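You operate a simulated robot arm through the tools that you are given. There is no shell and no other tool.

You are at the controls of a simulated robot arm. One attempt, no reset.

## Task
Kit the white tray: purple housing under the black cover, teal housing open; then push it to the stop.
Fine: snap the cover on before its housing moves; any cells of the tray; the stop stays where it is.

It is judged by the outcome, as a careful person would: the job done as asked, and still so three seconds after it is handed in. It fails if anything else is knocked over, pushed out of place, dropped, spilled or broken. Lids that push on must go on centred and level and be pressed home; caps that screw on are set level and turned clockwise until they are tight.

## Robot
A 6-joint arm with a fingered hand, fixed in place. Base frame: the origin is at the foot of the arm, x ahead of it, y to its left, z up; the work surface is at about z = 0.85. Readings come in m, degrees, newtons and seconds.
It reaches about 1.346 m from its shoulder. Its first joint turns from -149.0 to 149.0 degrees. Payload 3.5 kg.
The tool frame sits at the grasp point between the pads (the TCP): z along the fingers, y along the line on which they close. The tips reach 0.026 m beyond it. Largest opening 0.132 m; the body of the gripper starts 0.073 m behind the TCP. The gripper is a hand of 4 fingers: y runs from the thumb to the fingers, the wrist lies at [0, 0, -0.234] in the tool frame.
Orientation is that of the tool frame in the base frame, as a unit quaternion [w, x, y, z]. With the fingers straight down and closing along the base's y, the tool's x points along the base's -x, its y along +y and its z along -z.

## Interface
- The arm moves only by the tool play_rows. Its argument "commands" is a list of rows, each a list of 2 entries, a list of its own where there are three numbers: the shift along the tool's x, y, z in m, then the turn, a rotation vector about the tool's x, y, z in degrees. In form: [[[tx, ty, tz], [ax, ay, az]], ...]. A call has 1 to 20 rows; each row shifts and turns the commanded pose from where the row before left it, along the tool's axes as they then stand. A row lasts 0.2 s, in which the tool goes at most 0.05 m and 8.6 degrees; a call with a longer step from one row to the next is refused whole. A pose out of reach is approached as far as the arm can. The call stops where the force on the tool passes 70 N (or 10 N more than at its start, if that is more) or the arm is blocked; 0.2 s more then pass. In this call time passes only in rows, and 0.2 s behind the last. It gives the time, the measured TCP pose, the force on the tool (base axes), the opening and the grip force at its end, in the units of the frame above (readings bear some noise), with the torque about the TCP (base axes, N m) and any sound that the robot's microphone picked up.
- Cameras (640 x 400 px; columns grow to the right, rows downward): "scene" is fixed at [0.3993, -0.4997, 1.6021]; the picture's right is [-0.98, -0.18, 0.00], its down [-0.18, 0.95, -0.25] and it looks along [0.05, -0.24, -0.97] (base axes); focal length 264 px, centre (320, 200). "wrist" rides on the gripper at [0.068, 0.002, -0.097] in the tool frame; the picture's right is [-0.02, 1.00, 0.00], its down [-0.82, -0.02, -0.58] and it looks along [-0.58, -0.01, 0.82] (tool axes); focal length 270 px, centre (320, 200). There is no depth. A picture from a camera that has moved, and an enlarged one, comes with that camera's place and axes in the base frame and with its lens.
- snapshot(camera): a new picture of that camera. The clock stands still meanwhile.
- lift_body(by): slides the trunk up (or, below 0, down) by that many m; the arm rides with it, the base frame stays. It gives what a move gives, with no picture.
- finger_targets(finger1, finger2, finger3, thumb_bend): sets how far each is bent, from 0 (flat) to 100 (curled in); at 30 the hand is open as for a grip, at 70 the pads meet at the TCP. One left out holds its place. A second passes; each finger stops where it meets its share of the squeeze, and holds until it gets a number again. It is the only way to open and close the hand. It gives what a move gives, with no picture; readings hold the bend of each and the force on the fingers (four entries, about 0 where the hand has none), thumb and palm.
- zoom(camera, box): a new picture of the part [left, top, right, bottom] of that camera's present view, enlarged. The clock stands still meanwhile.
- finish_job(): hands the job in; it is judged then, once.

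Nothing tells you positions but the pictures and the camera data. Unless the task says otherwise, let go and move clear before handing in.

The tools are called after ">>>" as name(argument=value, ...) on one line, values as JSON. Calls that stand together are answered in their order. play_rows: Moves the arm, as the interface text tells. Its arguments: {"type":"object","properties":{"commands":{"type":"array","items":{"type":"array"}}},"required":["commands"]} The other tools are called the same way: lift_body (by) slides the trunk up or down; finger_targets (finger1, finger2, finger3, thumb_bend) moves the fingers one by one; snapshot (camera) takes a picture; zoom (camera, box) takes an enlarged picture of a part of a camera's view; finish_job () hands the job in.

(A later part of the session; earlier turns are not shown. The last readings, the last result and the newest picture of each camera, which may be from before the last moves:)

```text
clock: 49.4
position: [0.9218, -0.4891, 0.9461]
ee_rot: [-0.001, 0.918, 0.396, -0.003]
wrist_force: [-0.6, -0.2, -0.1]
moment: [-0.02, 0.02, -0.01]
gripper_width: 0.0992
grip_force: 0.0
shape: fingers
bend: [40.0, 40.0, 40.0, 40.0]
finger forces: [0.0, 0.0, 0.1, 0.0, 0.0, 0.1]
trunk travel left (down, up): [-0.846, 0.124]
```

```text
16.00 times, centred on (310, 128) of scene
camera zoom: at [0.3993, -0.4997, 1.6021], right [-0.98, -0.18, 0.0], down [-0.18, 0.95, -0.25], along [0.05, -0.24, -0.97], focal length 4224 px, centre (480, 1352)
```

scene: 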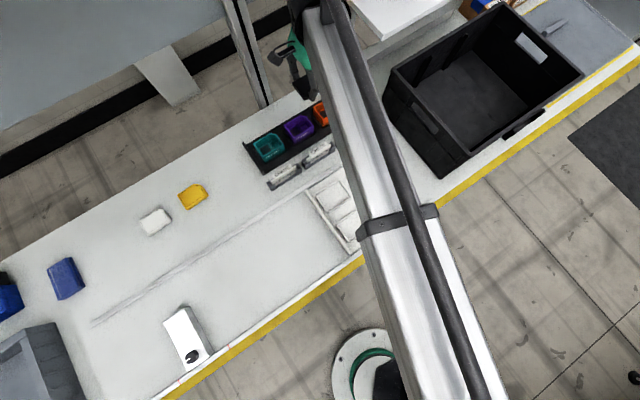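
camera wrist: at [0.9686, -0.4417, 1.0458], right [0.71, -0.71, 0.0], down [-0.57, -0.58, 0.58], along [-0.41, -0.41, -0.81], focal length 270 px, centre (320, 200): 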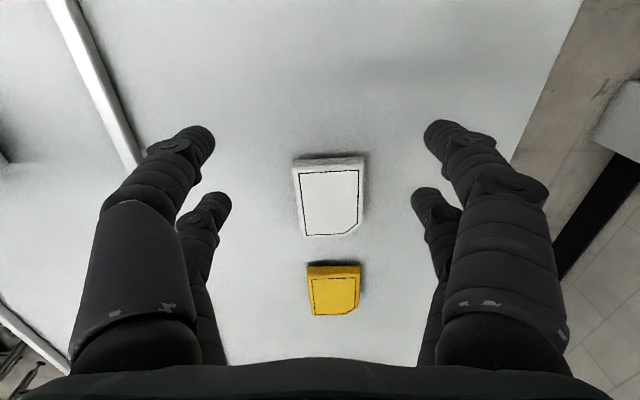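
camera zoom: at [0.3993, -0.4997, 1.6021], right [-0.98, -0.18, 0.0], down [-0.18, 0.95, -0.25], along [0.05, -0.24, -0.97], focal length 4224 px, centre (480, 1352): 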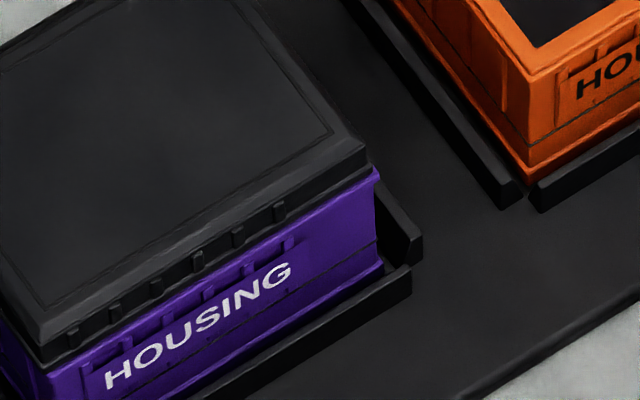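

Comparing profiles, the cover's rim appears to sit directly on the housing flange (gap ≤0.3 mm). Since I heard no click, I'll go back and press once more, a bit firmer, then test that it is retained.

>>> lift_body(by=0.04)

>>> play_rows(commands=[[[-0.03, 0, 0], [0, 0, 0]], [[-0.045, 0, 0], [0, 0, 0]], [[-0.045, 0, 0], [0, 0, 0]], [[-0.045, 0, 0], [0, 0, 0]], [[-0.045, 0, 0], [0, 0, 0]], [[-0.045, 0, 0], [0, 0, 0]], [[-0.045, 0, 0], [0, 0, 0]], [[-0.045, 0, 0], [0, 0, 0]], [[-0.045, 0, 0], [0, 0, 0]], [[-0.045, 0, 0], [0, 0, 0]], [[-0.045, 0, 0], [0, 0, 0]], [[-0.04, 0, 0], [0, 0, 0]], [[-0.0345, 0.0006, 0], [0, 0, 0]]])

>>> finger_targets(finger1=70, finger2=70, finger3=70, thumb_bend=70)

>>> snapshot(camera="wrist")

```text
clock: 50.2
position: [0.9212, -0.49, 0.9862]
ee_rot: [0.0, 0.919, 0.395, -0.002]
wrist_force: [0.2, 0.4, 1.0]
moment: [0.0, 0.0, -0.04]
gripper_width: 0.0994
grip_force: 0.0
shape: fingers
bend: [40.0, 40.0, 40.0, 40.0]
finger forces: [0.1, 0.0, 0.0, 0.1, 0.0, 0.0]
trunk travel left (down, up): [-0.886, 0.084]
```

```text
clock: 53.0
position: [0.5382, -0.8927, 0.9887]
ee_rot: [0.0, 0.919, 0.394, -0.002]
wrist_force: [0.8, 0.2, -0.7]
moment: [-0.02, 0.03, 0.02]
gripper_width: 0.0992
grip_force: 0.1
shape: fingers
bend: [40.0, 40.0, 40.0, 40.0]
finger forces: [0.1, 0.0, 0.1, 0.1, 0.1, 0.0]
trunk travel left (down, up): [-0.886, 0.084]
```

```text
clock: 54.0
position: [0.5384, -0.8923, 0.9871]
ee_rot: [0.0, 0.919, 0.395, -0.002]
wrist_force: [0.9, -0.2, 0.8]
moment: [0.01, 0.01, 0.0]
gripper_width: 0.0014
grip_force: 0.0
shape: fingers
bend: [70.0, 70.0, 70.0, 70.0]
finger forces: [0.1, 0.0, 0.1, 0.0, 0.0, 0.0]
trunk travel left (down, up): [-0.886, 0.084]
```

```text
taken
camera wrist: at [0.5865, -0.8449, 1.0858], right [0.71, -0.71, 0.0], down [-0.57, -0.58, 0.58], along [-0.41, -0.41, -0.81], focal length 270 px, centre (320, 200)
```

wrist: 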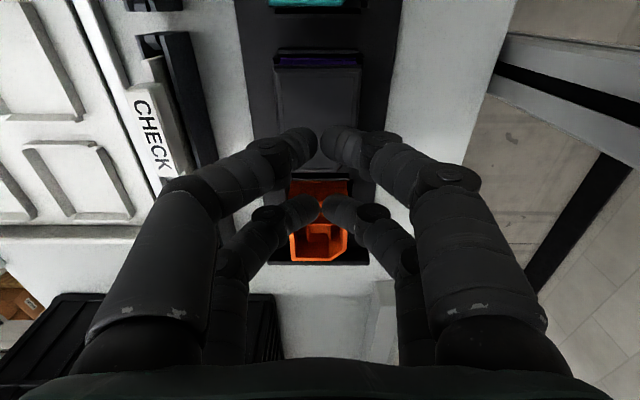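

>>> lift_body(by=-0.051)

>>> lift_body(by=-0.002)

>>> lift_body(by=-0.002)

>>> lift_body(by=-0.003)

>>> lift_body(by=-0.003)

```text
clock: 54.9
position: [0.538, -0.8922, 0.9351]
ee_rot: [0.0, 0.919, 0.395, -0.001]
wrist_force: [0.0, -0.6, 0.0]
moment: [-0.03, 0.02, -0.01]
gripper_width: 0.001
grip_force: 0.2
shape: fingers
bend: [70.0, 70.0, 70.0, 70.0]
finger forces: [0.0, 0.1, 0.0, 0.1, 0.1, 0.1]
trunk travel left (down, up): [-0.835, 0.135]
```

```text
clock: 55.5
position: [0.5376, -0.8919, 0.9343]
ee_rot: [0.0, 0.919, 0.395, -0.002]
wrist_force: [0.3, -1.6, 8.1]
moment: [-0.04, -0.06, -0.03]
gripper_width: 0.0006
grip_force: 4.5
shape: fingers
bend: [70.0, 70.0, 70.0, 70.0]
finger forces: [2.8, 2.0, 1.1, 0.0, 2.3, 0.1]
trunk travel left (down, up): [-0.833, 0.137]
```

```text
clock: 56.0
position: [0.5377, -0.8912, 0.9347]
ee_rot: [0.0, 0.919, 0.395, -0.001]
wrist_force: [1.7, -3.0, 23.7]
moment: [-0.04, -0.13, -0.02]
gripper_width: 0.0004
grip_force: 11.8
shape: fingers
bend: [71.0, 71.0, 70.0, 70.0]
finger forces: [8.0, 6.8, 3.0, 0.0, 6.6, 0.0]
trunk travel left (down, up): [-0.831, 0.139]
```

```text
clock: 56.5
position: [0.5365, -0.8897, 0.9335]
ee_rot: [0.002, 0.919, 0.395, -0.001]
wrist_force: [1.6, -6.9, 47.4]
moment: [-0.03, -0.27, 0.01]
gripper_width: 0.0
grip_force: 23.2
shape: fingers
bend: [72.0, 72.0, 71.0, 71.0]
finger forces: [14.9, 13.9, 5.9, 0.0, 13.5, 0.1]
trunk travel left (down, up): [-0.828, 0.142]
```

```text
clock: 57.0
position: [0.5352, -0.8904, 0.9323]
ee_rot: [0.003, 0.919, 0.394, -0.001]
wrist_force: [2.7, -10.5, 68.4]
moment: [-0.11, -0.37, 0.06]
gripper_width: 0.0
grip_force: 36.8
shape: fingers
bend: [73.0, 73.0, 72.0, 72.0]
finger forces: [22.1, 21.1, 9.3, 0.0, 21.0, 0.1]
trunk travel left (down, up): [-0.825, 0.145]
```

The cover is against a hard stop: 68 N, no further travel and no click, so either it is home or it is still riding on its latch. I'll test retention by gripping just the cover and lifting a few millimetres.

>>> lift_body(by=0.055)

>>> finger_targets(finger1=45, finger2=45, finger3=45, thumb_bend=45)

>>> zoom(camera="wrist", box=[260, 40, 380, 190])

>>> zoom(camera="wrist", box=[270, 45, 320, 85])

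```text
clock: 58.0
position: [0.5392, -0.8927, 0.981]
ee_rot: [-0.001, 0.919, 0.395, -0.002]
wrist_force: [0.5, 0.3, -0.8]
moment: [-0.02, 0.0, 0.02]
gripper_width: 0.0008
grip_force: 0.1
shape: fingers
bend: [70.0, 70.0, 70.0, 70.0]
finger forces: [0.1, 0.0, 0.1, 0.0, 0.0, 0.0]
trunk travel left (down, up): [-0.88, 0.09]
```

```text
clock: 59.0
position: [0.5395, -0.8926, 0.9814]
ee_rot: [0.001, 0.919, 0.395, -0.001]
wrist_force: [-0.1, -1.0, -0.8]
moment: [0.02, 0.0, 0.03]
gripper_width: 0.082
grip_force: 0.1
shape: fingers
bend: [45.0, 45.0, 45.0, 45.0]
finger forces: [0.0, 0.0, 0.0, 0.0, 0.0, 0.0]
trunk travel left (down, up): [-0.88, 0.09]
```

```text
2.67 times, centred on (320, 115) of wrist
camera zoom: at [0.5865, -0.8449, 1.0797], right [0.71, -0.71, 0.0], down [-0.57, -0.58, 0.58], along [-0.41, -0.41, -0.81], focal length 721 px, centre (320, 427)
```

zoom: 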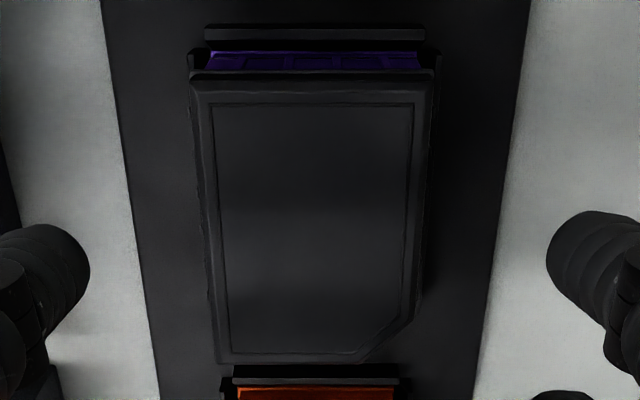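

```text
10.00 times, centred on (295, 65) of wrist
camera zoom: at [0.5865, -0.8449, 1.0797], right [0.71, -0.71, 0.0], down [-0.57, -0.58, 0.58], along [-0.41, -0.41, -0.81], focal length 2703 px, centre (570, 1550)
```

zoom: 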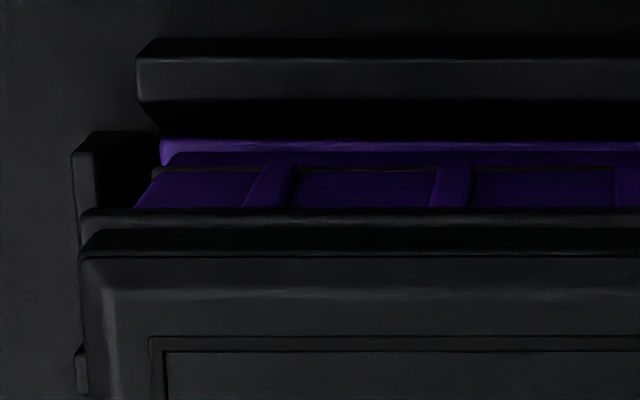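

>>> lift_body(by=-0.052)

>>> finger_targets(finger1=62, finger2=62, finger3=62, thumb_bend=62)

>>> zoom(camera="wrist", box=[220, 60, 420, 250])

```text
clock: 59.9
position: [0.5386, -0.8933, 0.9285]
ee_rot: [0.0, 0.919, 0.394, -0.001]
wrist_force: [0.0, 0.2, -0.9]
moment: [0.04, 0.0, -0.01]
gripper_width: 0.0823
grip_force: 0.1
shape: fingers
bend: [45.0, 45.0, 45.0, 45.0]
finger forces: [0.0, 0.1, 0.0, 0.1, 0.0, 0.0]
trunk travel left (down, up): [-0.828, 0.142]
```

```text
clock: 60.9
position: [0.5381, -0.8921, 0.9302]
ee_rot: [-0.001, 0.919, 0.395, -0.002]
wrist_force: [-0.2, -0.5, -0.8]
moment: [-0.02, -0.02, -0.02]
gripper_width: 0.0504
grip_force: 11.6
shape: fingers
bend: [54.0, 55.0, 55.0, 58.0]
finger forces: [6.2, 5.5, 4.9, 0.0, 6.9, 0.0]
trunk travel left (down, up): [-0.828, 0.142]
```

```text
2.11 times, centred on (320, 155) of wrist
camera zoom: at [0.5865, -0.8449, 1.0277], right [0.71, -0.71, 0.0], down [-0.57, -0.58, 0.58], along [-0.41, -0.41, -0.81], focal length 569 px, centre (320, 295)
```

zoom: 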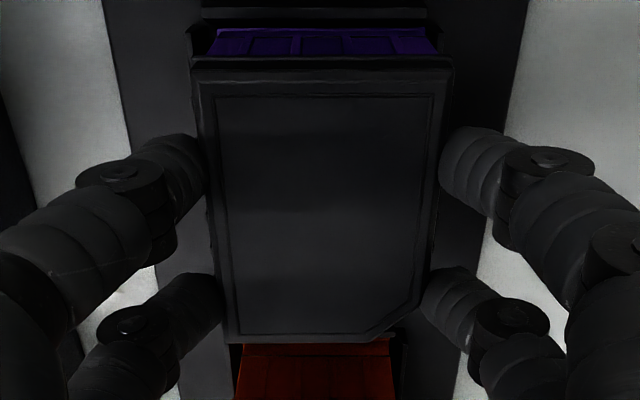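

>>> lift_body(by=0.004)

>>> zoom(camera="wrist", box=[220, 60, 420, 250])

>>> zoom(camera="wrist", box=[270, 55, 370, 115])

```text
clock: 61.4
position: [0.5394, -0.8925, 0.9339]
ee_rot: [0.0, 0.919, 0.395, -0.002]
wrist_force: [0.3, 0.0, -1.3]
moment: [-0.03, -0.01, 0.03]
gripper_width: 0.0502
grip_force: 12.6
shape: fingers
bend: [54.0, 55.0, 55.0, 58.0]
finger forces: [6.3, 5.7, 4.9, 0.0, 7.0, 0.0]
trunk travel left (down, up): [-0.832, 0.138]
```

```text
2.11 times, centred on (320, 155) of wrist
camera zoom: at [0.5866, -0.8451, 1.0316], right [0.71, -0.71, 0.0], down [-0.57, -0.58, 0.58], along [-0.41, -0.41, -0.81], focal length 569 px, centre (320, 295)
```

zoom: 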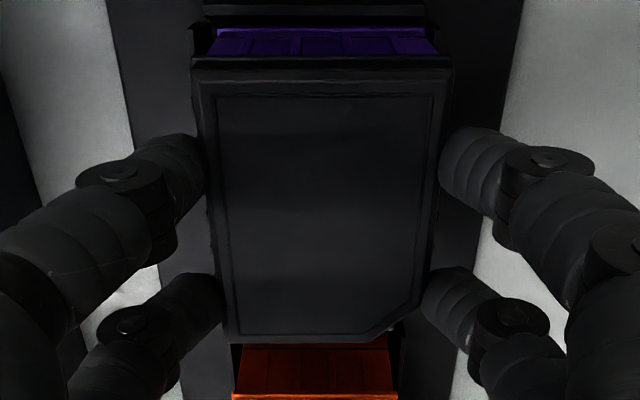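

```text
6.40 times, centred on (320, 85) of wrist
camera zoom: at [0.5866, -0.8451, 1.0316], right [0.71, -0.71, 0.0], down [-0.57, -0.58, 0.58], along [-0.41, -0.41, -0.81], focal length 1730 px, centre (320, 936)
```

zoom: 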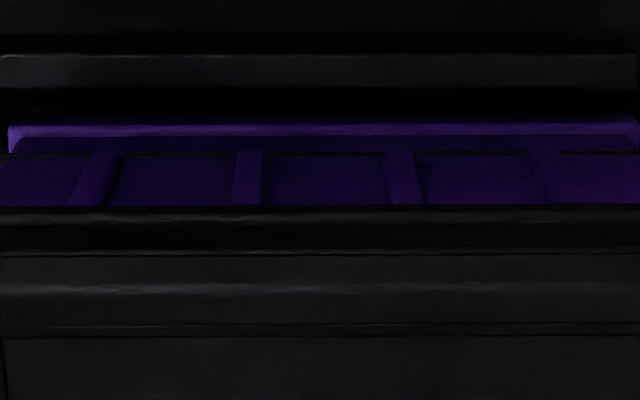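

>>> lift_body(by=0.006)

>>> zoom(camera="wrist", box=[220, 40, 420, 250])

>>> zoom(camera="scene", box=[270, 100, 330, 150])

```text
clock: 62.0
position: [0.5388, -0.8926, 0.9391]
ee_rot: [0.001, 0.919, 0.395, -0.002]
wrist_force: [-0.1, 0.4, -1.8]
moment: [0.02, 0.0, 0.01]
gripper_width: 0.0502
grip_force: 11.6
shape: fingers
bend: [54.0, 55.0, 55.0, 58.0]
finger forces: [6.3, 5.6, 5.0, 0.0, 6.9, 0.0]
trunk travel left (down, up): [-0.838, 0.132]
```

```text
1.90 times, centred on (320, 145) of wrist
camera zoom: at [0.5866, -0.8451, 1.0376], right [0.71, -0.71, 0.0], down [-0.57, -0.58, 0.58], along [-0.41, -0.41, -0.81], focal length 515 px, centre (320, 305)
```

zoom: 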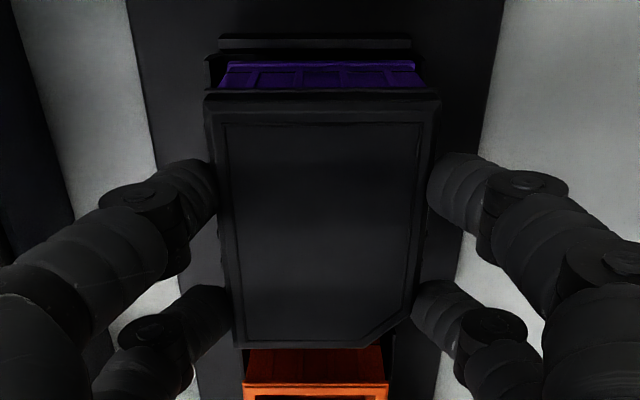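

```text
8.00 times, centred on (300, 125) of scene
camera zoom: at [0.3993, -0.4997, 1.6021], right [-0.98, -0.18, 0.0], down [-0.18, 0.95, -0.25], along [0.05, -0.24, -0.97], focal length 2112 px, centre (480, 800)
```

zoom: 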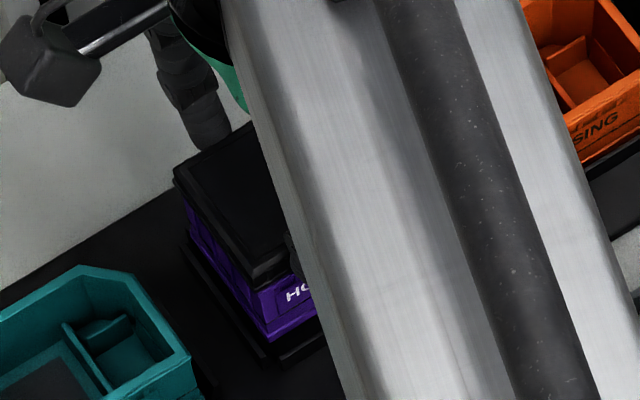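

The whole purple housing came up with the cover, so the cover is firmly attached. I'll set it back down, re-grip lower on the housing body for a safer carry.

>>> lift_body(by=-0.0095)

>>> finger_targets(finger1=47, finger2=47, finger3=47, thumb_bend=47)

>>> zoom(camera="wrist", box=[220, 40, 420, 250])

>>> zoom(camera="wrist", box=[60, 80, 300, 300])

```text
clock: 62.6
position: [0.5383, -0.8916, 0.9293]
ee_rot: [0.0, 0.919, 0.394, -0.002]
wrist_force: [1.0, 0.1, -1.2]
moment: [0.02, 0.03, -0.02]
gripper_width: 0.0505
grip_force: 11.8
shape: fingers
bend: [54.0, 55.0, 55.0, 58.0]
finger forces: [6.2, 5.8, 5.2, 0.0, 7.0, 0.0]
trunk travel left (down, up): [-0.828, 0.141]
```

```text
clock: 63.6
position: [0.5385, -0.8915, 0.9309]
ee_rot: [0.0, 0.919, 0.394, -0.001]
wrist_force: [0.0, 0.0, 0.6]
moment: [-0.02, -0.04, 0.03]
gripper_width: 0.0755
grip_force: 0.1
shape: fingers
bend: [47.0, 47.0, 47.0, 47.0]
finger forces: [0.1, 0.0, 0.0, 0.0, 0.1, 0.0]
trunk travel left (down, up): [-0.828, 0.141]
```

```text
1.90 times, centred on (320, 145) of wrist
camera zoom: at [0.5865, -0.8449, 1.0282], right [0.71, -0.71, 0.0], down [-0.57, -0.58, 0.58], along [-0.41, -0.41, -0.81], focal length 515 px, centre (320, 305)
```

zoom: 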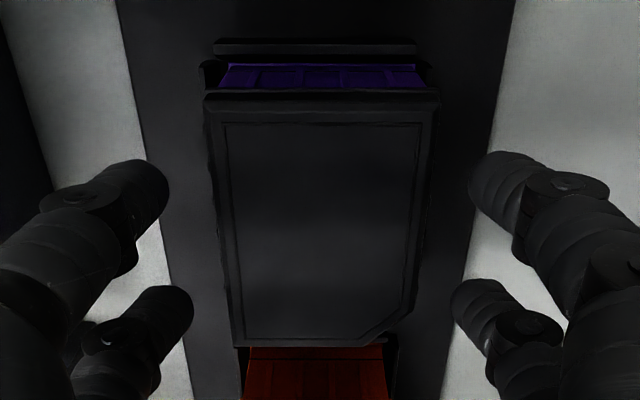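

```text
1.82 times, centred on (180, 190) of wrist
camera zoom: at [0.5865, -0.8449, 1.0282], right [0.71, -0.71, 0.0], down [-0.57, -0.58, 0.58], along [-0.41, -0.41, -0.81], focal length 491 px, centre (574, 218)
```

zoom: 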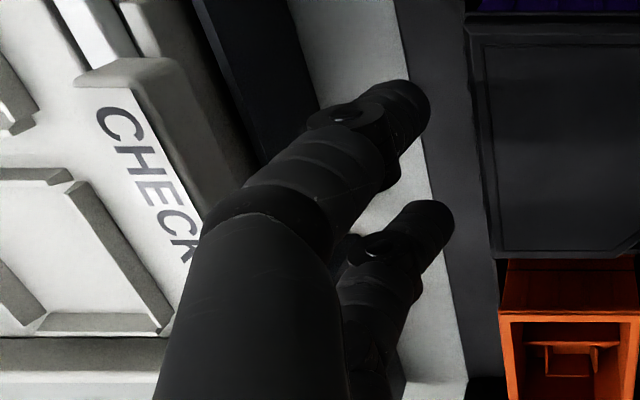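

>>> lift_body(by=-0.009)

>>> lift_body(by=-0.008)

>>> snapshot(camera="wrist")

```text
clock: 64.1
position: [0.5393, -0.8917, 0.9203]
ee_rot: [0.0, 0.919, 0.395, -0.002]
wrist_force: [-0.3, -1.1, -0.4]
moment: [0.0, -0.03, 0.01]
gripper_width: 0.0754
grip_force: 0.0
shape: fingers
bend: [47.0, 47.0, 47.0, 47.0]
finger forces: [0.1, 0.0, 0.0, 0.0, 0.0, 0.0]
trunk travel left (down, up): [-0.82, 0.15]
```

```text
clock: 64.7
position: [0.5369, -0.8917, 0.9131]
ee_rot: [0.0, 0.919, 0.395, -0.002]
wrist_force: [-0.7, 0.4, 0.7]
moment: [0.01, -0.02, -0.01]
gripper_width: 0.0756
grip_force: 0.1
shape: fingers
bend: [47.0, 47.0, 47.0, 47.0]
finger forces: [0.0, 0.0, 0.1, 0.0, 0.0, 0.0]
trunk travel left (down, up): [-0.812, 0.158]
```

```text
taken
camera wrist: at [0.5865, -0.8448, 1.0113], right [0.71, -0.71, 0.0], down [-0.57, -0.58, 0.58], along [-0.41, -0.41, -0.81], focal length 270 px, centre (320, 200)
```

wrist: 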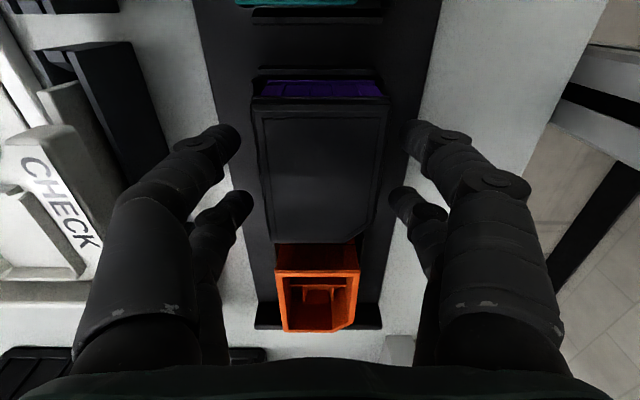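

Clear of the label holder on the thumb side. Gripping the housing body.

>>> finger_targets(finger1=64, finger2=64, finger3=64, thumb_bend=64)

>>> lift_body(by=0.02)

>>> snapshot(camera="wrist")

```text
clock: 65.7
position: [0.5382, -0.8928, 0.9119]
ee_rot: [0.0, 0.919, 0.395, -0.002]
wrist_force: [-0.2, 1.3, 0.0]
moment: [0.07, 0.05, 0.02]
gripper_width: 0.0499
grip_force: 15.0
shape: fingers
bend: [54.0, 55.0, 55.0, 59.0]
finger forces: [7.2, 7.0, 6.4, 0.1, 9.0, 0.1]
trunk travel left (down, up): [-0.812, 0.158]
```

```text
clock: 66.4
position: [0.5381, -0.8922, 0.933]
ee_rot: [0.0, 0.919, 0.395, -0.002]
wrist_force: [0.4, -0.4, -0.9]
moment: [0.0, 0.0, 0.0]
gripper_width: 0.0499
grip_force: 14.5
shape: fingers
bend: [54.0, 55.0, 55.0, 59.0]
finger forces: [7.6, 7.2, 6.2, 0.0, 8.7, 0.0]
trunk travel left (down, up): [-0.832, 0.138]
```

```text
taken
camera wrist: at [0.5867, -0.8451, 1.0311], right [0.71, -0.71, 0.0], down [-0.57, -0.58, 0.58], along [-0.41, -0.41, -0.81], focal length 270 px, centre (320, 200)
```

wrist: 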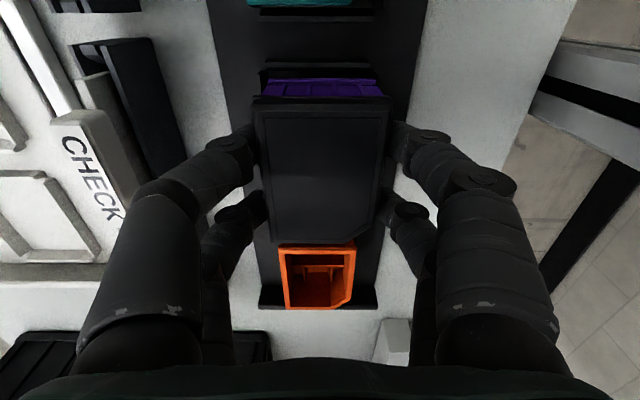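

The covered purple housing is held securely. Raising well clear of the labels and moving to view the tray cells.

>>> lift_body(by=0.085)

>>> play_rows(commands=[[[-0.001, -0.035, 0], [0, 0, 0]], [[-0.001, -0.045, 0], [0, 0, 0]], [[-0.001, -0.045, 0], [0, 0, 0]], [[-0.001, -0.045, 0], [0, 0, 0]], [[-0.001, -0.04, 0], [0, 0, 0]], [[0, -0.0222, 0], [0, 0, 0]]])

>>> snapshot(camera="wrist")

>>> snapshot(camera="scene")

```text
clock: 67.6
position: [0.5389, -0.8934, 1.0166]
ee_rot: [-0.001, 0.918, 0.396, -0.002]
wrist_force: [0.0, -0.3, -1.3]
moment: [0.02, -0.03, -0.02]
gripper_width: 0.05
grip_force: 15.0
shape: fingers
bend: [54.0, 55.0, 55.0, 59.0]
finger forces: [7.7, 7.2, 6.2, 0.0, 8.7, 0.1]
trunk travel left (down, up): [-0.916, 0.053]
```

```text
clock: 69.0
position: [0.3657, -0.7375, 1.0172]
ee_rot: [0.0, 0.919, 0.394, -0.002]
wrist_force: [-0.2, 0.2, -1.6]
moment: [0.01, 0.02, 0.0]
gripper_width: 0.05
grip_force: 14.2
shape: fingers
bend: [54.0, 55.0, 55.0, 59.0]
finger forces: [7.8, 7.2, 6.3, 0.1, 8.7, 0.0]
trunk travel left (down, up): [-0.916, 0.053]
```

```text
taken
camera wrist: at [0.4147, -0.6898, 1.1163], right [0.71, -0.71, 0.0], down [-0.57, -0.58, 0.58], along [-0.41, -0.41, -0.81], focal length 270 px, centre (320, 200)
```

wrist: 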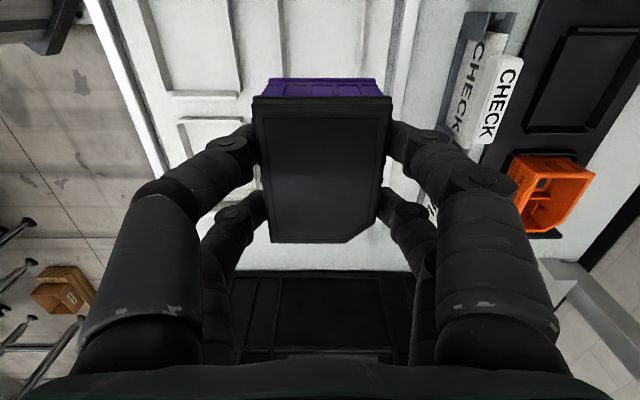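

```text
taken
```

scene: 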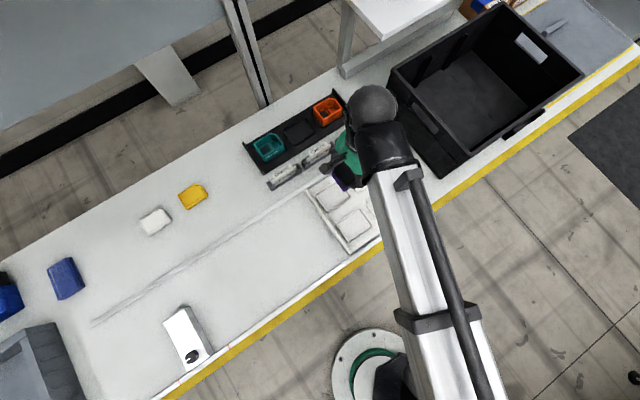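

>>> zoom(camera="wrist", box=[90, 0, 450, 140])

>>> zoom(camera="scene", box=[300, 165, 400, 260])

```text
1.78 times, centred on (270, 70) of wrist
camera zoom: at [0.4147, -0.6898, 1.1163], right [0.71, -0.71, 0.0], down [-0.57, -0.58, 0.58], along [-0.41, -0.41, -0.81], focal length 480 px, centre (409, 431)
```

zoom: 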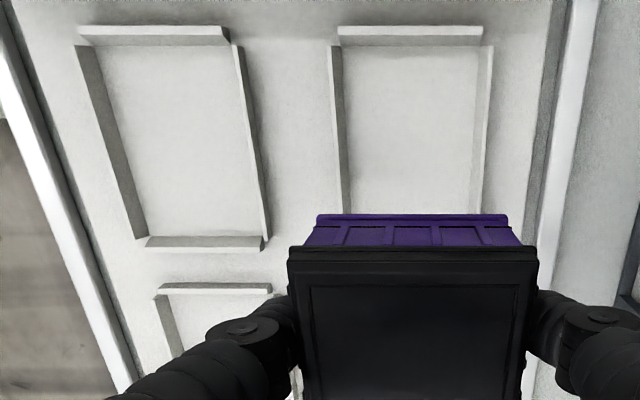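

```text
4.21 times, centred on (350, 212) of scene
camera zoom: at [0.3993, -0.4997, 1.6021], right [-0.98, -0.18, 0.0], down [-0.18, 0.95, -0.25], along [0.05, -0.24, -0.97], focal length 1112 px, centre (194, 147)
```

zoom: 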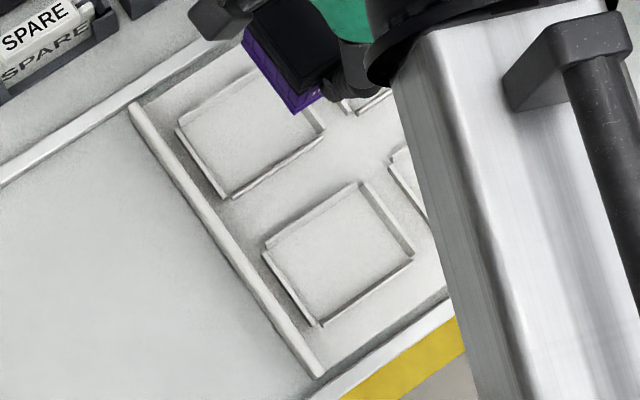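

>>> zoom(camera="wrist", box=[270, 0, 370, 90])

>>> zoom(camera="wrist", box=[120, 0, 260, 100])

>>> zoom(camera="wrist", box=[240, 80, 400, 250])

```text
4.44 times, centred on (320, 45) of wrist
camera zoom: at [0.4147, -0.6898, 1.1163], right [0.71, -0.71, 0.0], down [-0.57, -0.58, 0.58], along [-0.41, -0.41, -0.81], focal length 1201 px, centre (320, 889)
```

zoom: 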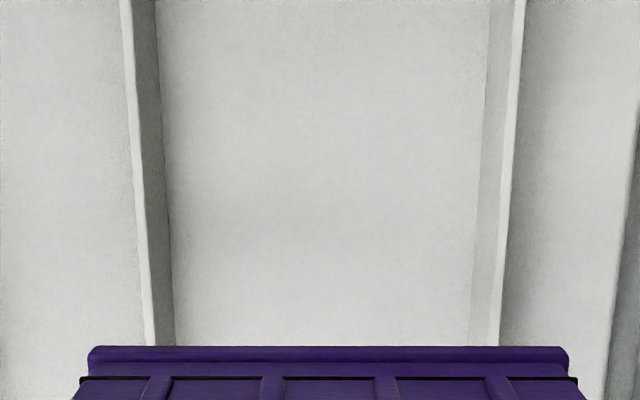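

```text
4.00 times, centred on (190, 50) of wrist
camera zoom: at [0.4147, -0.6898, 1.1163], right [0.71, -0.71, 0.0], down [-0.57, -0.58, 0.58], along [-0.41, -0.41, -0.81], focal length 1081 px, centre (840, 800)
```

zoom: 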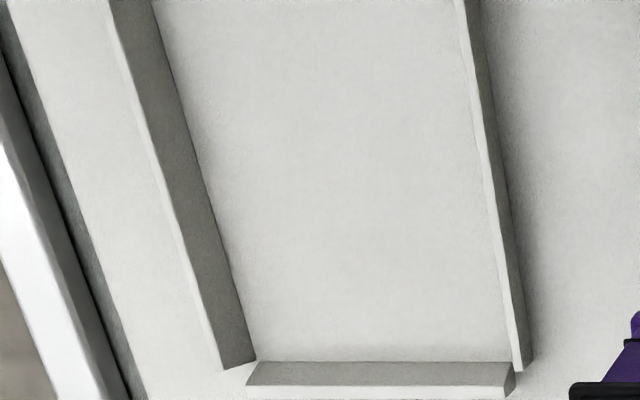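

```text
2.35 times, centred on (320, 165) of wrist
camera zoom: at [0.4147, -0.6898, 1.1163], right [0.71, -0.71, 0.0], down [-0.57, -0.58, 0.58], along [-0.41, -0.41, -0.81], focal length 636 px, centre (320, 282)
```

zoom: 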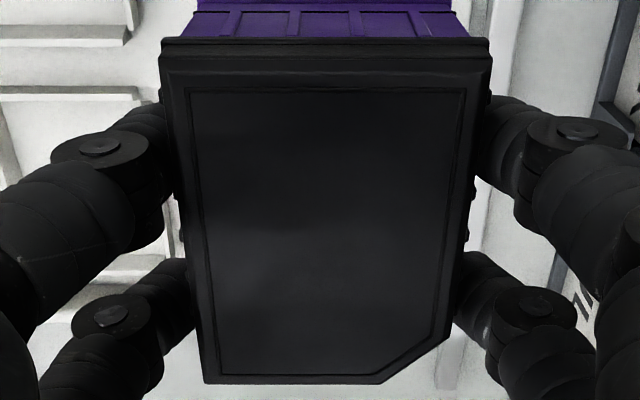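

The tray cells have sloped lead-in walls (about 0.078 × 0.059 m at the floor), so the housing will self-centre. Moving over the far, high-s cell and lowering partway.

>>> play_rows(commands=[[[0.022, 0.0006, 0], [0, 0, 0]], [[0.0222, 0.0006, 0], [0, 0, 0]]])

>>> lift_body(by=-0.08)

>>> snapshot(camera="wrist")

>>> zoom(camera="wrist", box=[220, 20, 420, 130])

>>> zoom(camera="scene", box=[290, 140, 430, 260])

```text
clock: 69.6
position: [0.4003, -0.7064, 1.0178]
ee_rot: [-0.001, 0.919, 0.395, -0.002]
wrist_force: [-0.2, 0.1, -1.5]
moment: [-0.03, -0.01, -0.02]
gripper_width: 0.0498
grip_force: 15.2
shape: fingers
bend: [54.0, 55.0, 55.0, 59.0]
finger forces: [7.7, 7.3, 6.2, 0.1, 8.7, 0.0]
trunk travel left (down, up): [-0.916, 0.053]
```

```text
clock: 70.8
position: [0.3989, -0.7054, 0.9383]
ee_rot: [-0.001, 0.918, 0.396, -0.002]
wrist_force: [0.4, -0.6, -1.3]
moment: [0.03, -0.01, 0.01]
gripper_width: 0.0499
grip_force: 14.8
shape: fingers
bend: [54.0, 55.0, 55.0, 59.0]
finger forces: [7.7, 7.2, 6.3, 0.0, 8.6, 0.1]
trunk travel left (down, up): [-0.836, 0.133]
```

```text
taken
camera wrist: at [0.4471, -0.6585, 1.0362], right [0.71, -0.71, 0.0], down [-0.57, -0.58, 0.58], along [-0.41, -0.41, -0.81], focal length 270 px, centre (320, 200)
```

wrist: 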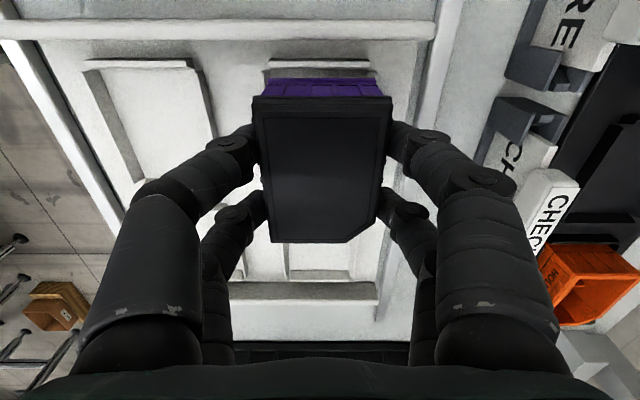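

```text
3.20 times, centred on (320, 75) of wrist
camera zoom: at [0.4471, -0.6585, 1.0362], right [0.71, -0.71, 0.0], down [-0.57, -0.58, 0.58], along [-0.41, -0.41, -0.81], focal length 865 px, centre (320, 600)
```

zoom: 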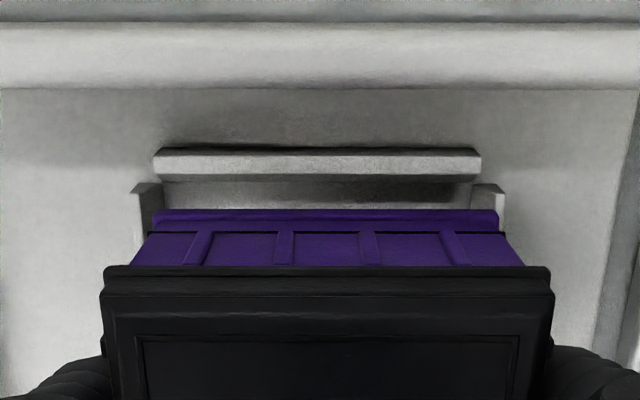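

```text
3.33 times, centred on (360, 200) of scene
camera zoom: at [0.3993, -0.4997, 1.6021], right [-0.98, -0.18, 0.0], down [-0.18, 0.95, -0.25], along [0.05, -0.24, -0.97], focal length 880 px, centre (187, 200)
```

zoom: 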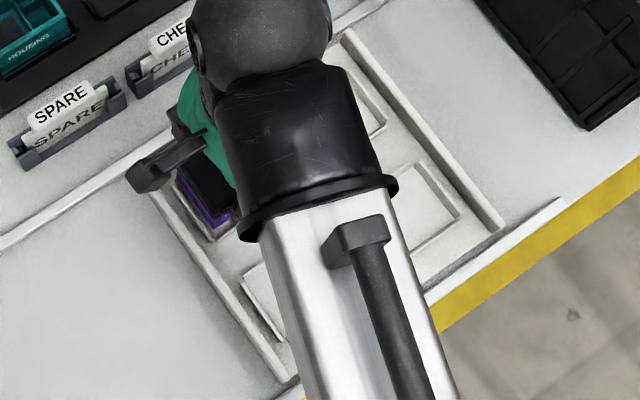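

>>> zoom(camera="wrist", box=[255, 50, 315, 100])

>>> zoom(camera="wrist", box=[335, 50, 395, 100])

>>> zoom(camera="wrist", box=[70, 40, 240, 180])

>>> zoom(camera="wrist", box=[220, 200, 420, 310])

```text
8.00 times, centred on (285, 75) of wrist
camera zoom: at [0.4471, -0.6585, 1.0362], right [0.71, -0.71, 0.0], down [-0.57, -0.58, 0.58], along [-0.41, -0.41, -0.81], focal length 2162 px, centre (600, 1200)
```

zoom: 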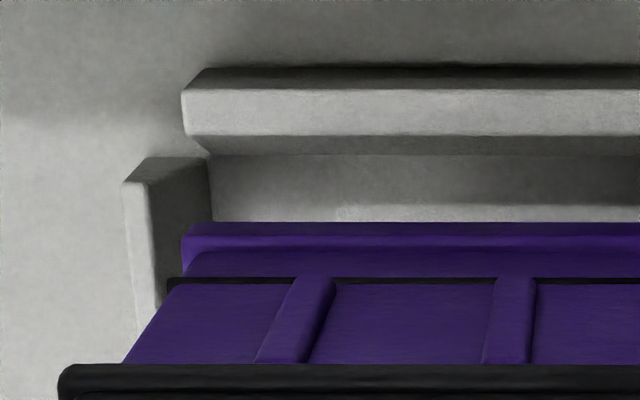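

```text
8.00 times, centred on (365, 75) of wrist
camera zoom: at [0.4471, -0.6585, 1.0362], right [0.71, -0.71, 0.0], down [-0.57, -0.58, 0.58], along [-0.41, -0.41, -0.81], focal length 2162 px, centre (-40, 1200)
```

zoom: 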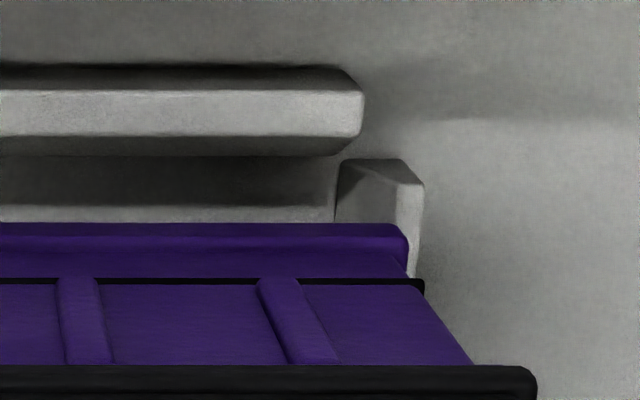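

```text
2.86 times, centred on (155, 110) of wrist
camera zoom: at [0.4471, -0.6585, 1.0362], right [0.71, -0.71, 0.0], down [-0.57, -0.58, 0.58], along [-0.41, -0.41, -0.81], focal length 772 px, centre (791, 457)
```

zoom: 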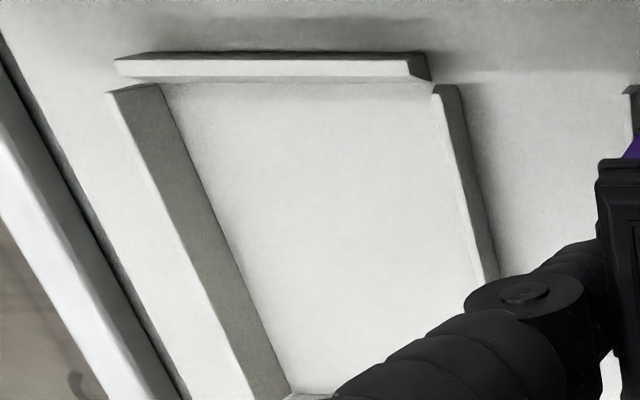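

```text
3.20 times, centred on (320, 255) of wrist
camera zoom: at [0.4471, -0.6585, 1.0362], right [0.71, -0.71, 0.0], down [-0.57, -0.58, 0.58], along [-0.41, -0.41, -0.81], focal length 865 px, centre (320, 24)
```

zoom: 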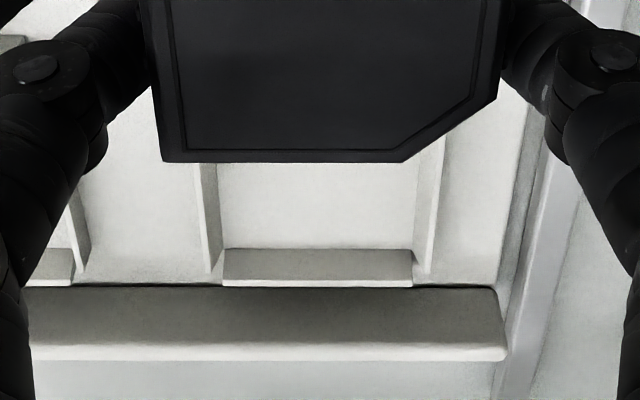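

Small centring correction, then lowering into the cell.

>>> play_rows(commands=[[[-0.0018, -0.0014, 0], [0, 0, 0]]])

>>> lift_body(by=-0.016)

>>> zoom(camera="wrist", box=[220, 40, 420, 130])

```text
clock: 71.2
position: [0.3963, -0.7055, 0.9367]
ee_rot: [0.0, 0.918, 0.396, -0.002]
wrist_force: [0.1, -0.5, -2.4]
moment: [0.01, 0.01, -0.01]
gripper_width: 0.0503
grip_force: 14.7
shape: fingers
bend: [54.0, 55.0, 55.0, 59.0]
finger forces: [7.8, 7.3, 6.4, 0.0, 8.7, 0.0]
trunk travel left (down, up): [-0.836, 0.133]
```

```text
clock: 71.8
position: [0.3965, -0.7068, 0.9216]
ee_rot: [0.0, 0.919, 0.395, -0.002]
wrist_force: [-0.4, 0.2, -1.2]
moment: [-0.04, -0.02, 0.02]
gripper_width: 0.0499
grip_force: 14.8
shape: fingers
bend: [54.0, 55.0, 55.0, 59.0]
finger forces: [7.8, 7.3, 6.3, 0.1, 8.7, 0.0]
trunk travel left (down, up): [-0.82, 0.149]
```

```text
3.20 times, centred on (320, 85) of wrist
camera zoom: at [0.4443, -0.6589, 1.0201], right [0.71, -0.71, 0.0], down [-0.57, -0.58, 0.58], along [-0.41, -0.41, -0.81], focal length 865 px, centre (320, 568)
```

zoom: 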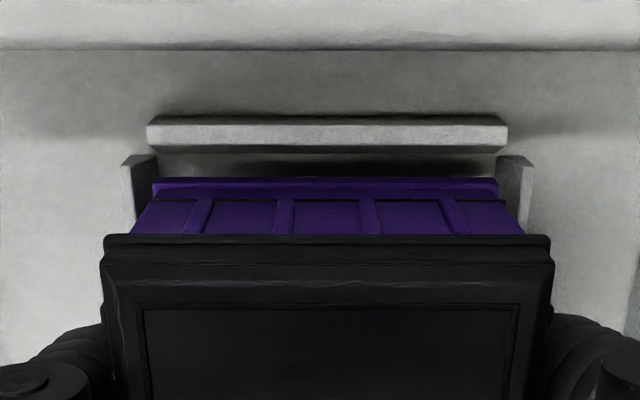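

>>> lift_body(by=-0.006)

>>> lift_body(by=-0.003)

>>> lift_body(by=-0.002)

```text
clock: 72.3
position: [0.3954, -0.7061, 0.9159]
ee_rot: [0.0, 0.919, 0.395, -0.003]
wrist_force: [0.4, 1.0, -1.5]
moment: [0.0, -0.01, 0.02]
gripper_width: 0.0499
grip_force: 15.5
shape: fingers
bend: [54.0, 55.0, 55.0, 59.0]
finger forces: [7.7, 7.3, 6.3, 0.1, 8.7, 0.1]
trunk travel left (down, up): [-0.814, 0.155]
```

```text
clock: 72.9
position: [0.397, -0.7067, 0.9135]
ee_rot: [0.0, 0.919, 0.395, -0.001]
wrist_force: [-0.6, -0.3, -1.0]
moment: [0.0, -0.01, 0.0]
gripper_width: 0.0499
grip_force: 15.3
shape: fingers
bend: [54.0, 55.0, 55.0, 59.0]
finger forces: [7.7, 7.2, 6.3, 0.0, 8.8, 0.2]
trunk travel left (down, up): [-0.812, 0.158]
```

```text
clock: 73.4
position: [0.3964, -0.7059, 0.911]
ee_rot: [0.0, 0.919, 0.394, -0.002]
wrist_force: [0.5, -1.2, 10.1]
moment: [-0.03, -0.08, 0.01]
gripper_width: 0.0497
grip_force: 16.4
shape: fingers
bend: [54.0, 55.0, 56.0, 60.0]
finger forces: [8.5, 8.1, 6.6, 0.1, 9.2, 0.0]
trunk travel left (down, up): [-0.81, 0.16]
```

Touchdown felt at the expected floor height. Checking the seating before release.

>>> zoom(camera="wrist", box=[220, 40, 420, 130])

>>> finger_targets(finger1=46, finger2=46, finger3=46, thumb_bend=46)

>>> zoom(camera="wrist", box=[200, 40, 440, 260])

```text
3.20 times, centred on (320, 85) of wrist
camera zoom: at [0.444, -0.6583, 1.01], right [0.71, -0.71, 0.0], down [-0.57, -0.58, 0.58], along [-0.41, -0.41, -0.81], focal length 865 px, centre (320, 568)
```

zoom: 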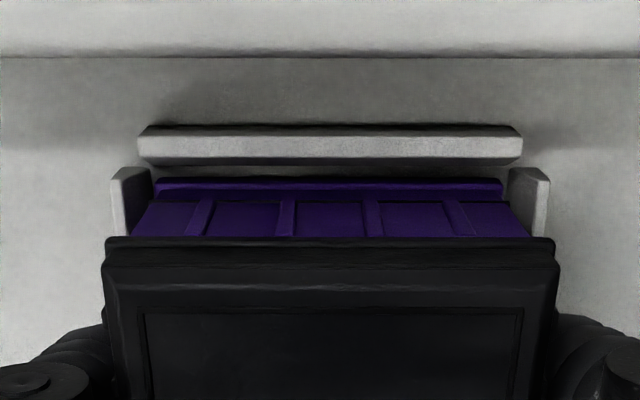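

```text
clock: 74.4
position: [0.3976, -0.7059, 0.9112]
ee_rot: [0.0, 0.919, 0.395, -0.003]
wrist_force: [-0.5, -0.1, -0.1]
moment: [0.0, -0.05, 0.02]
gripper_width: 0.079
grip_force: 0.1
shape: fingers
bend: [46.0, 46.0, 46.0, 46.0]
finger forces: [0.1, 0.1, 0.0, 0.1, 0.0, 0.0]
trunk travel left (down, up): [-0.81, 0.16]
```

```text
1.82 times, centred on (320, 150) of wrist
camera zoom: at [0.4443, -0.6588, 1.0092], right [0.71, -0.71, 0.0], down [-0.57, -0.58, 0.58], along [-0.41, -0.41, -0.81], focal length 491 px, centre (320, 291)
```

zoom: 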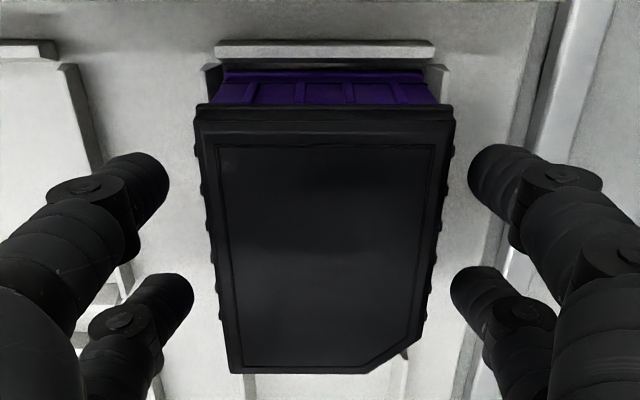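

The purple housing with its cover is seated in the tray cell. Rising and heading for the teal housing at about (s,w) = (-0.145, 1.012).

>>> lift_body(by=0.1)

>>> snapshot(camera="wrist")

>>> play_rows(commands=[[[0, 0, 0], [0, 0, 1.0]], [[0.0122, 0.0385, 0], [0, 0, 0]], [[0.0122, 0.0385, 0], [0, 0, 0]], [[0.0122, 0.0385, 0], [0, 0, 0]], [[0.0122, 0.0385, 0], [0, 0, 0]], [[0.0122, 0.0385, 0], [0, 0, 0]], [[0.0122, 0.0384, 0], [0, 0, 0]]])

>>> snapshot(camera="wrist")

>>> zoom(camera="scene", box=[290, 140, 430, 260])

```text
clock: 75.7
position: [0.3955, -0.7063, 1.0109]
ee_rot: [0.0, 0.918, 0.396, -0.001]
wrist_force: [-0.7, 0.0, 0.2]
moment: [-0.02, -0.04, -0.02]
gripper_width: 0.0789
grip_force: 0.1
shape: fingers
bend: [46.0, 46.0, 46.0, 46.0]
finger forces: [0.1, 0.0, 0.0, 0.1, 0.1, 0.0]
trunk travel left (down, up): [-0.91, 0.06]
```

```text
taken
camera wrist: at [0.4444, -0.6589, 1.1092], right [0.71, -0.71, 0.0], down [-0.57, -0.58, 0.58], along [-0.41, -0.41, -0.81], focal length 270 px, centre (320, 200)
```

wrist: 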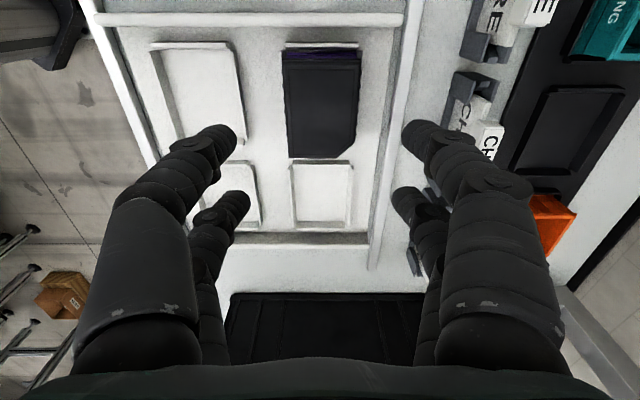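

```text
clock: 77.3
position: [0.6139, -0.8168, 1.0112]
ee_rot: [0.0, 0.922, 0.387, -0.002]
wrist_force: [-0.3, 0.9, 0.9]
moment: [-0.01, 0.0, -0.03]
gripper_width: 0.079
grip_force: 0.0
shape: fingers
bend: [46.0, 46.0, 46.0, 46.0]
finger forces: [0.1, 0.1, 0.0, 0.1, 0.1, 0.1]
trunk travel left (down, up): [-0.91, 0.06]
```

```text
taken
camera wrist: at [0.6624, -0.7691, 1.1091], right [0.7, -0.72, 0.0], down [-0.58, -0.57, 0.58], along [-0.42, -0.4, -0.81], focal length 270 px, centre (320, 200)
```

wrist: 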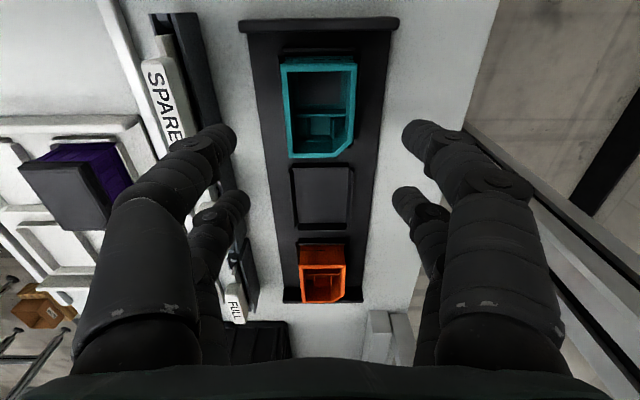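

```text
3.33 times, centred on (360, 200) of scene
camera zoom: at [0.3993, -0.4997, 1.6021], right [-0.98, -0.18, 0.0], down [-0.18, 0.95, -0.25], along [0.05, -0.24, -0.97], focal length 880 px, centre (187, 200)
```

zoom: 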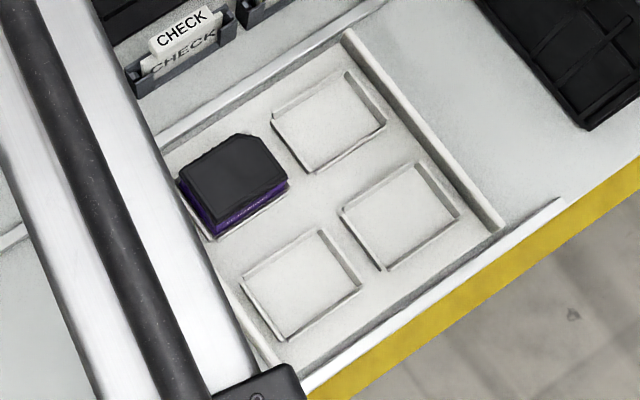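

Purple sits neatly in its cell. Now measuring the teal housing under the hand.

>>> zoom(camera="wrist", box=[260, 45, 380, 165])

```text
3.33 times, centred on (320, 105) of wrist
camera zoom: at [0.6624, -0.7691, 1.1091], right [0.7, -0.72, 0.0], down [-0.58, -0.57, 0.58], along [-0.42, -0.4, -0.81], focal length 901 px, centre (320, 517)
```

zoom: 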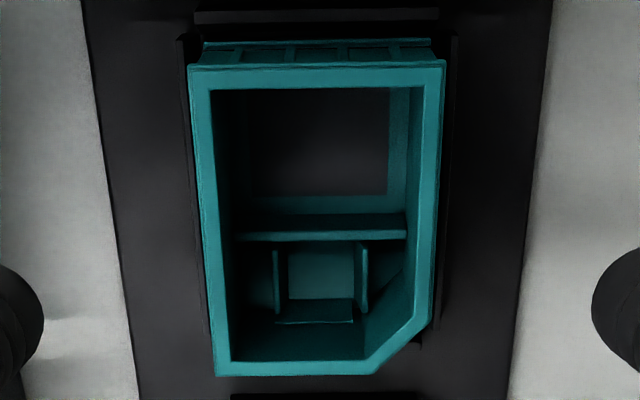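

>>> play_rows(commands=[[[-0.0012, -0.0011, 0], [0, 0, 0]]])

>>> lift_body(by=-0.075)

>>> snapshot(camera="wrist")

```text
clock: 77.7
position: [0.6111, -0.8168, 1.0113]
ee_rot: [0.0, 0.922, 0.387, -0.002]
wrist_force: [0.2, -0.2, 0.3]
moment: [0.02, -0.05, 0.0]
gripper_width: 0.0792
grip_force: 0.0
shape: fingers
bend: [46.0, 46.0, 46.0, 46.0]
finger forces: [0.1, 0.1, 0.0, 0.0, 0.0, 0.1]
trunk travel left (down, up): [-0.91, 0.06]
```

```text
clock: 78.8
position: [0.6106, -0.8163, 0.936]
ee_rot: [-0.001, 0.922, 0.387, -0.002]
wrist_force: [0.2, -0.1, 0.3]
moment: [0.0, -0.01, -0.01]
gripper_width: 0.079
grip_force: 0.1
shape: fingers
bend: [46.0, 46.0, 46.0, 46.0]
finger forces: [0.0, 0.0, 0.1, 0.0, 0.0, 0.0]
trunk travel left (down, up): [-0.834, 0.135]
```

```text
taken
camera wrist: at [0.6596, -0.7689, 1.0343], right [0.7, -0.72, 0.0], down [-0.58, -0.57, 0.58], along [-0.42, -0.4, -0.81], focal length 270 px, centre (320, 200)
```

wrist: 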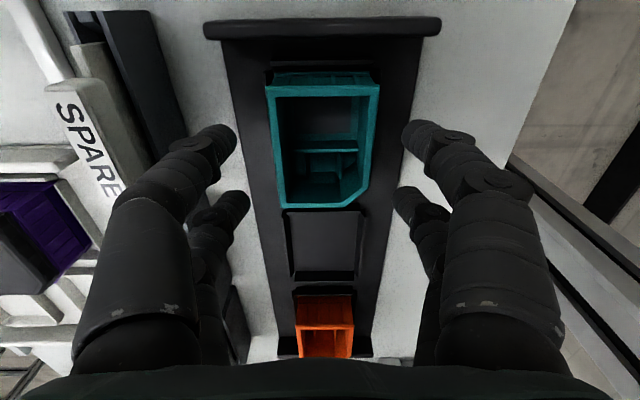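

>>> lift_body(by=-0.015)

>>> lift_body(by=-0.008)

>>> snapshot(camera="wrist")

```text
clock: 79.5
position: [0.611, -0.8167, 0.9213]
ee_rot: [0.0, 0.922, 0.387, -0.002]
wrist_force: [-0.1, -0.1, -0.7]
moment: [-0.02, 0.0, 0.0]
gripper_width: 0.0793
grip_force: 0.1
shape: fingers
bend: [46.0, 46.0, 46.0, 46.0]
finger forces: [0.0, 0.1, 0.0, 0.1, 0.1, 0.0]
trunk travel left (down, up): [-0.82, 0.15]
```

```text
clock: 80.0
position: [0.6096, -0.8153, 0.9133]
ee_rot: [-0.001, 0.922, 0.387, -0.002]
wrist_force: [0.5, -0.7, 0.0]
moment: [-0.05, -0.02, -0.02]
gripper_width: 0.0793
grip_force: 0.1
shape: fingers
bend: [46.0, 46.0, 46.0, 46.0]
finger forces: [0.1, 0.0, 0.0, 0.0, 0.1, 0.1]
trunk travel left (down, up): [-0.812, 0.158]
```

```text
taken
camera wrist: at [0.6596, -0.7689, 1.0113], right [0.7, -0.72, 0.0], down [-0.58, -0.57, 0.58], along [-0.42, -0.4, -0.81], focal length 270 px, centre (320, 200)
```

wrist: 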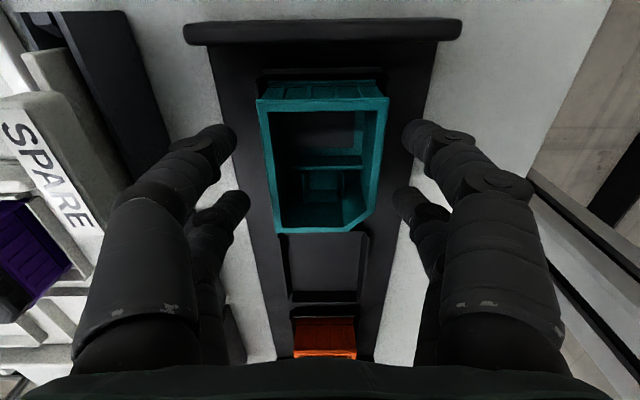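

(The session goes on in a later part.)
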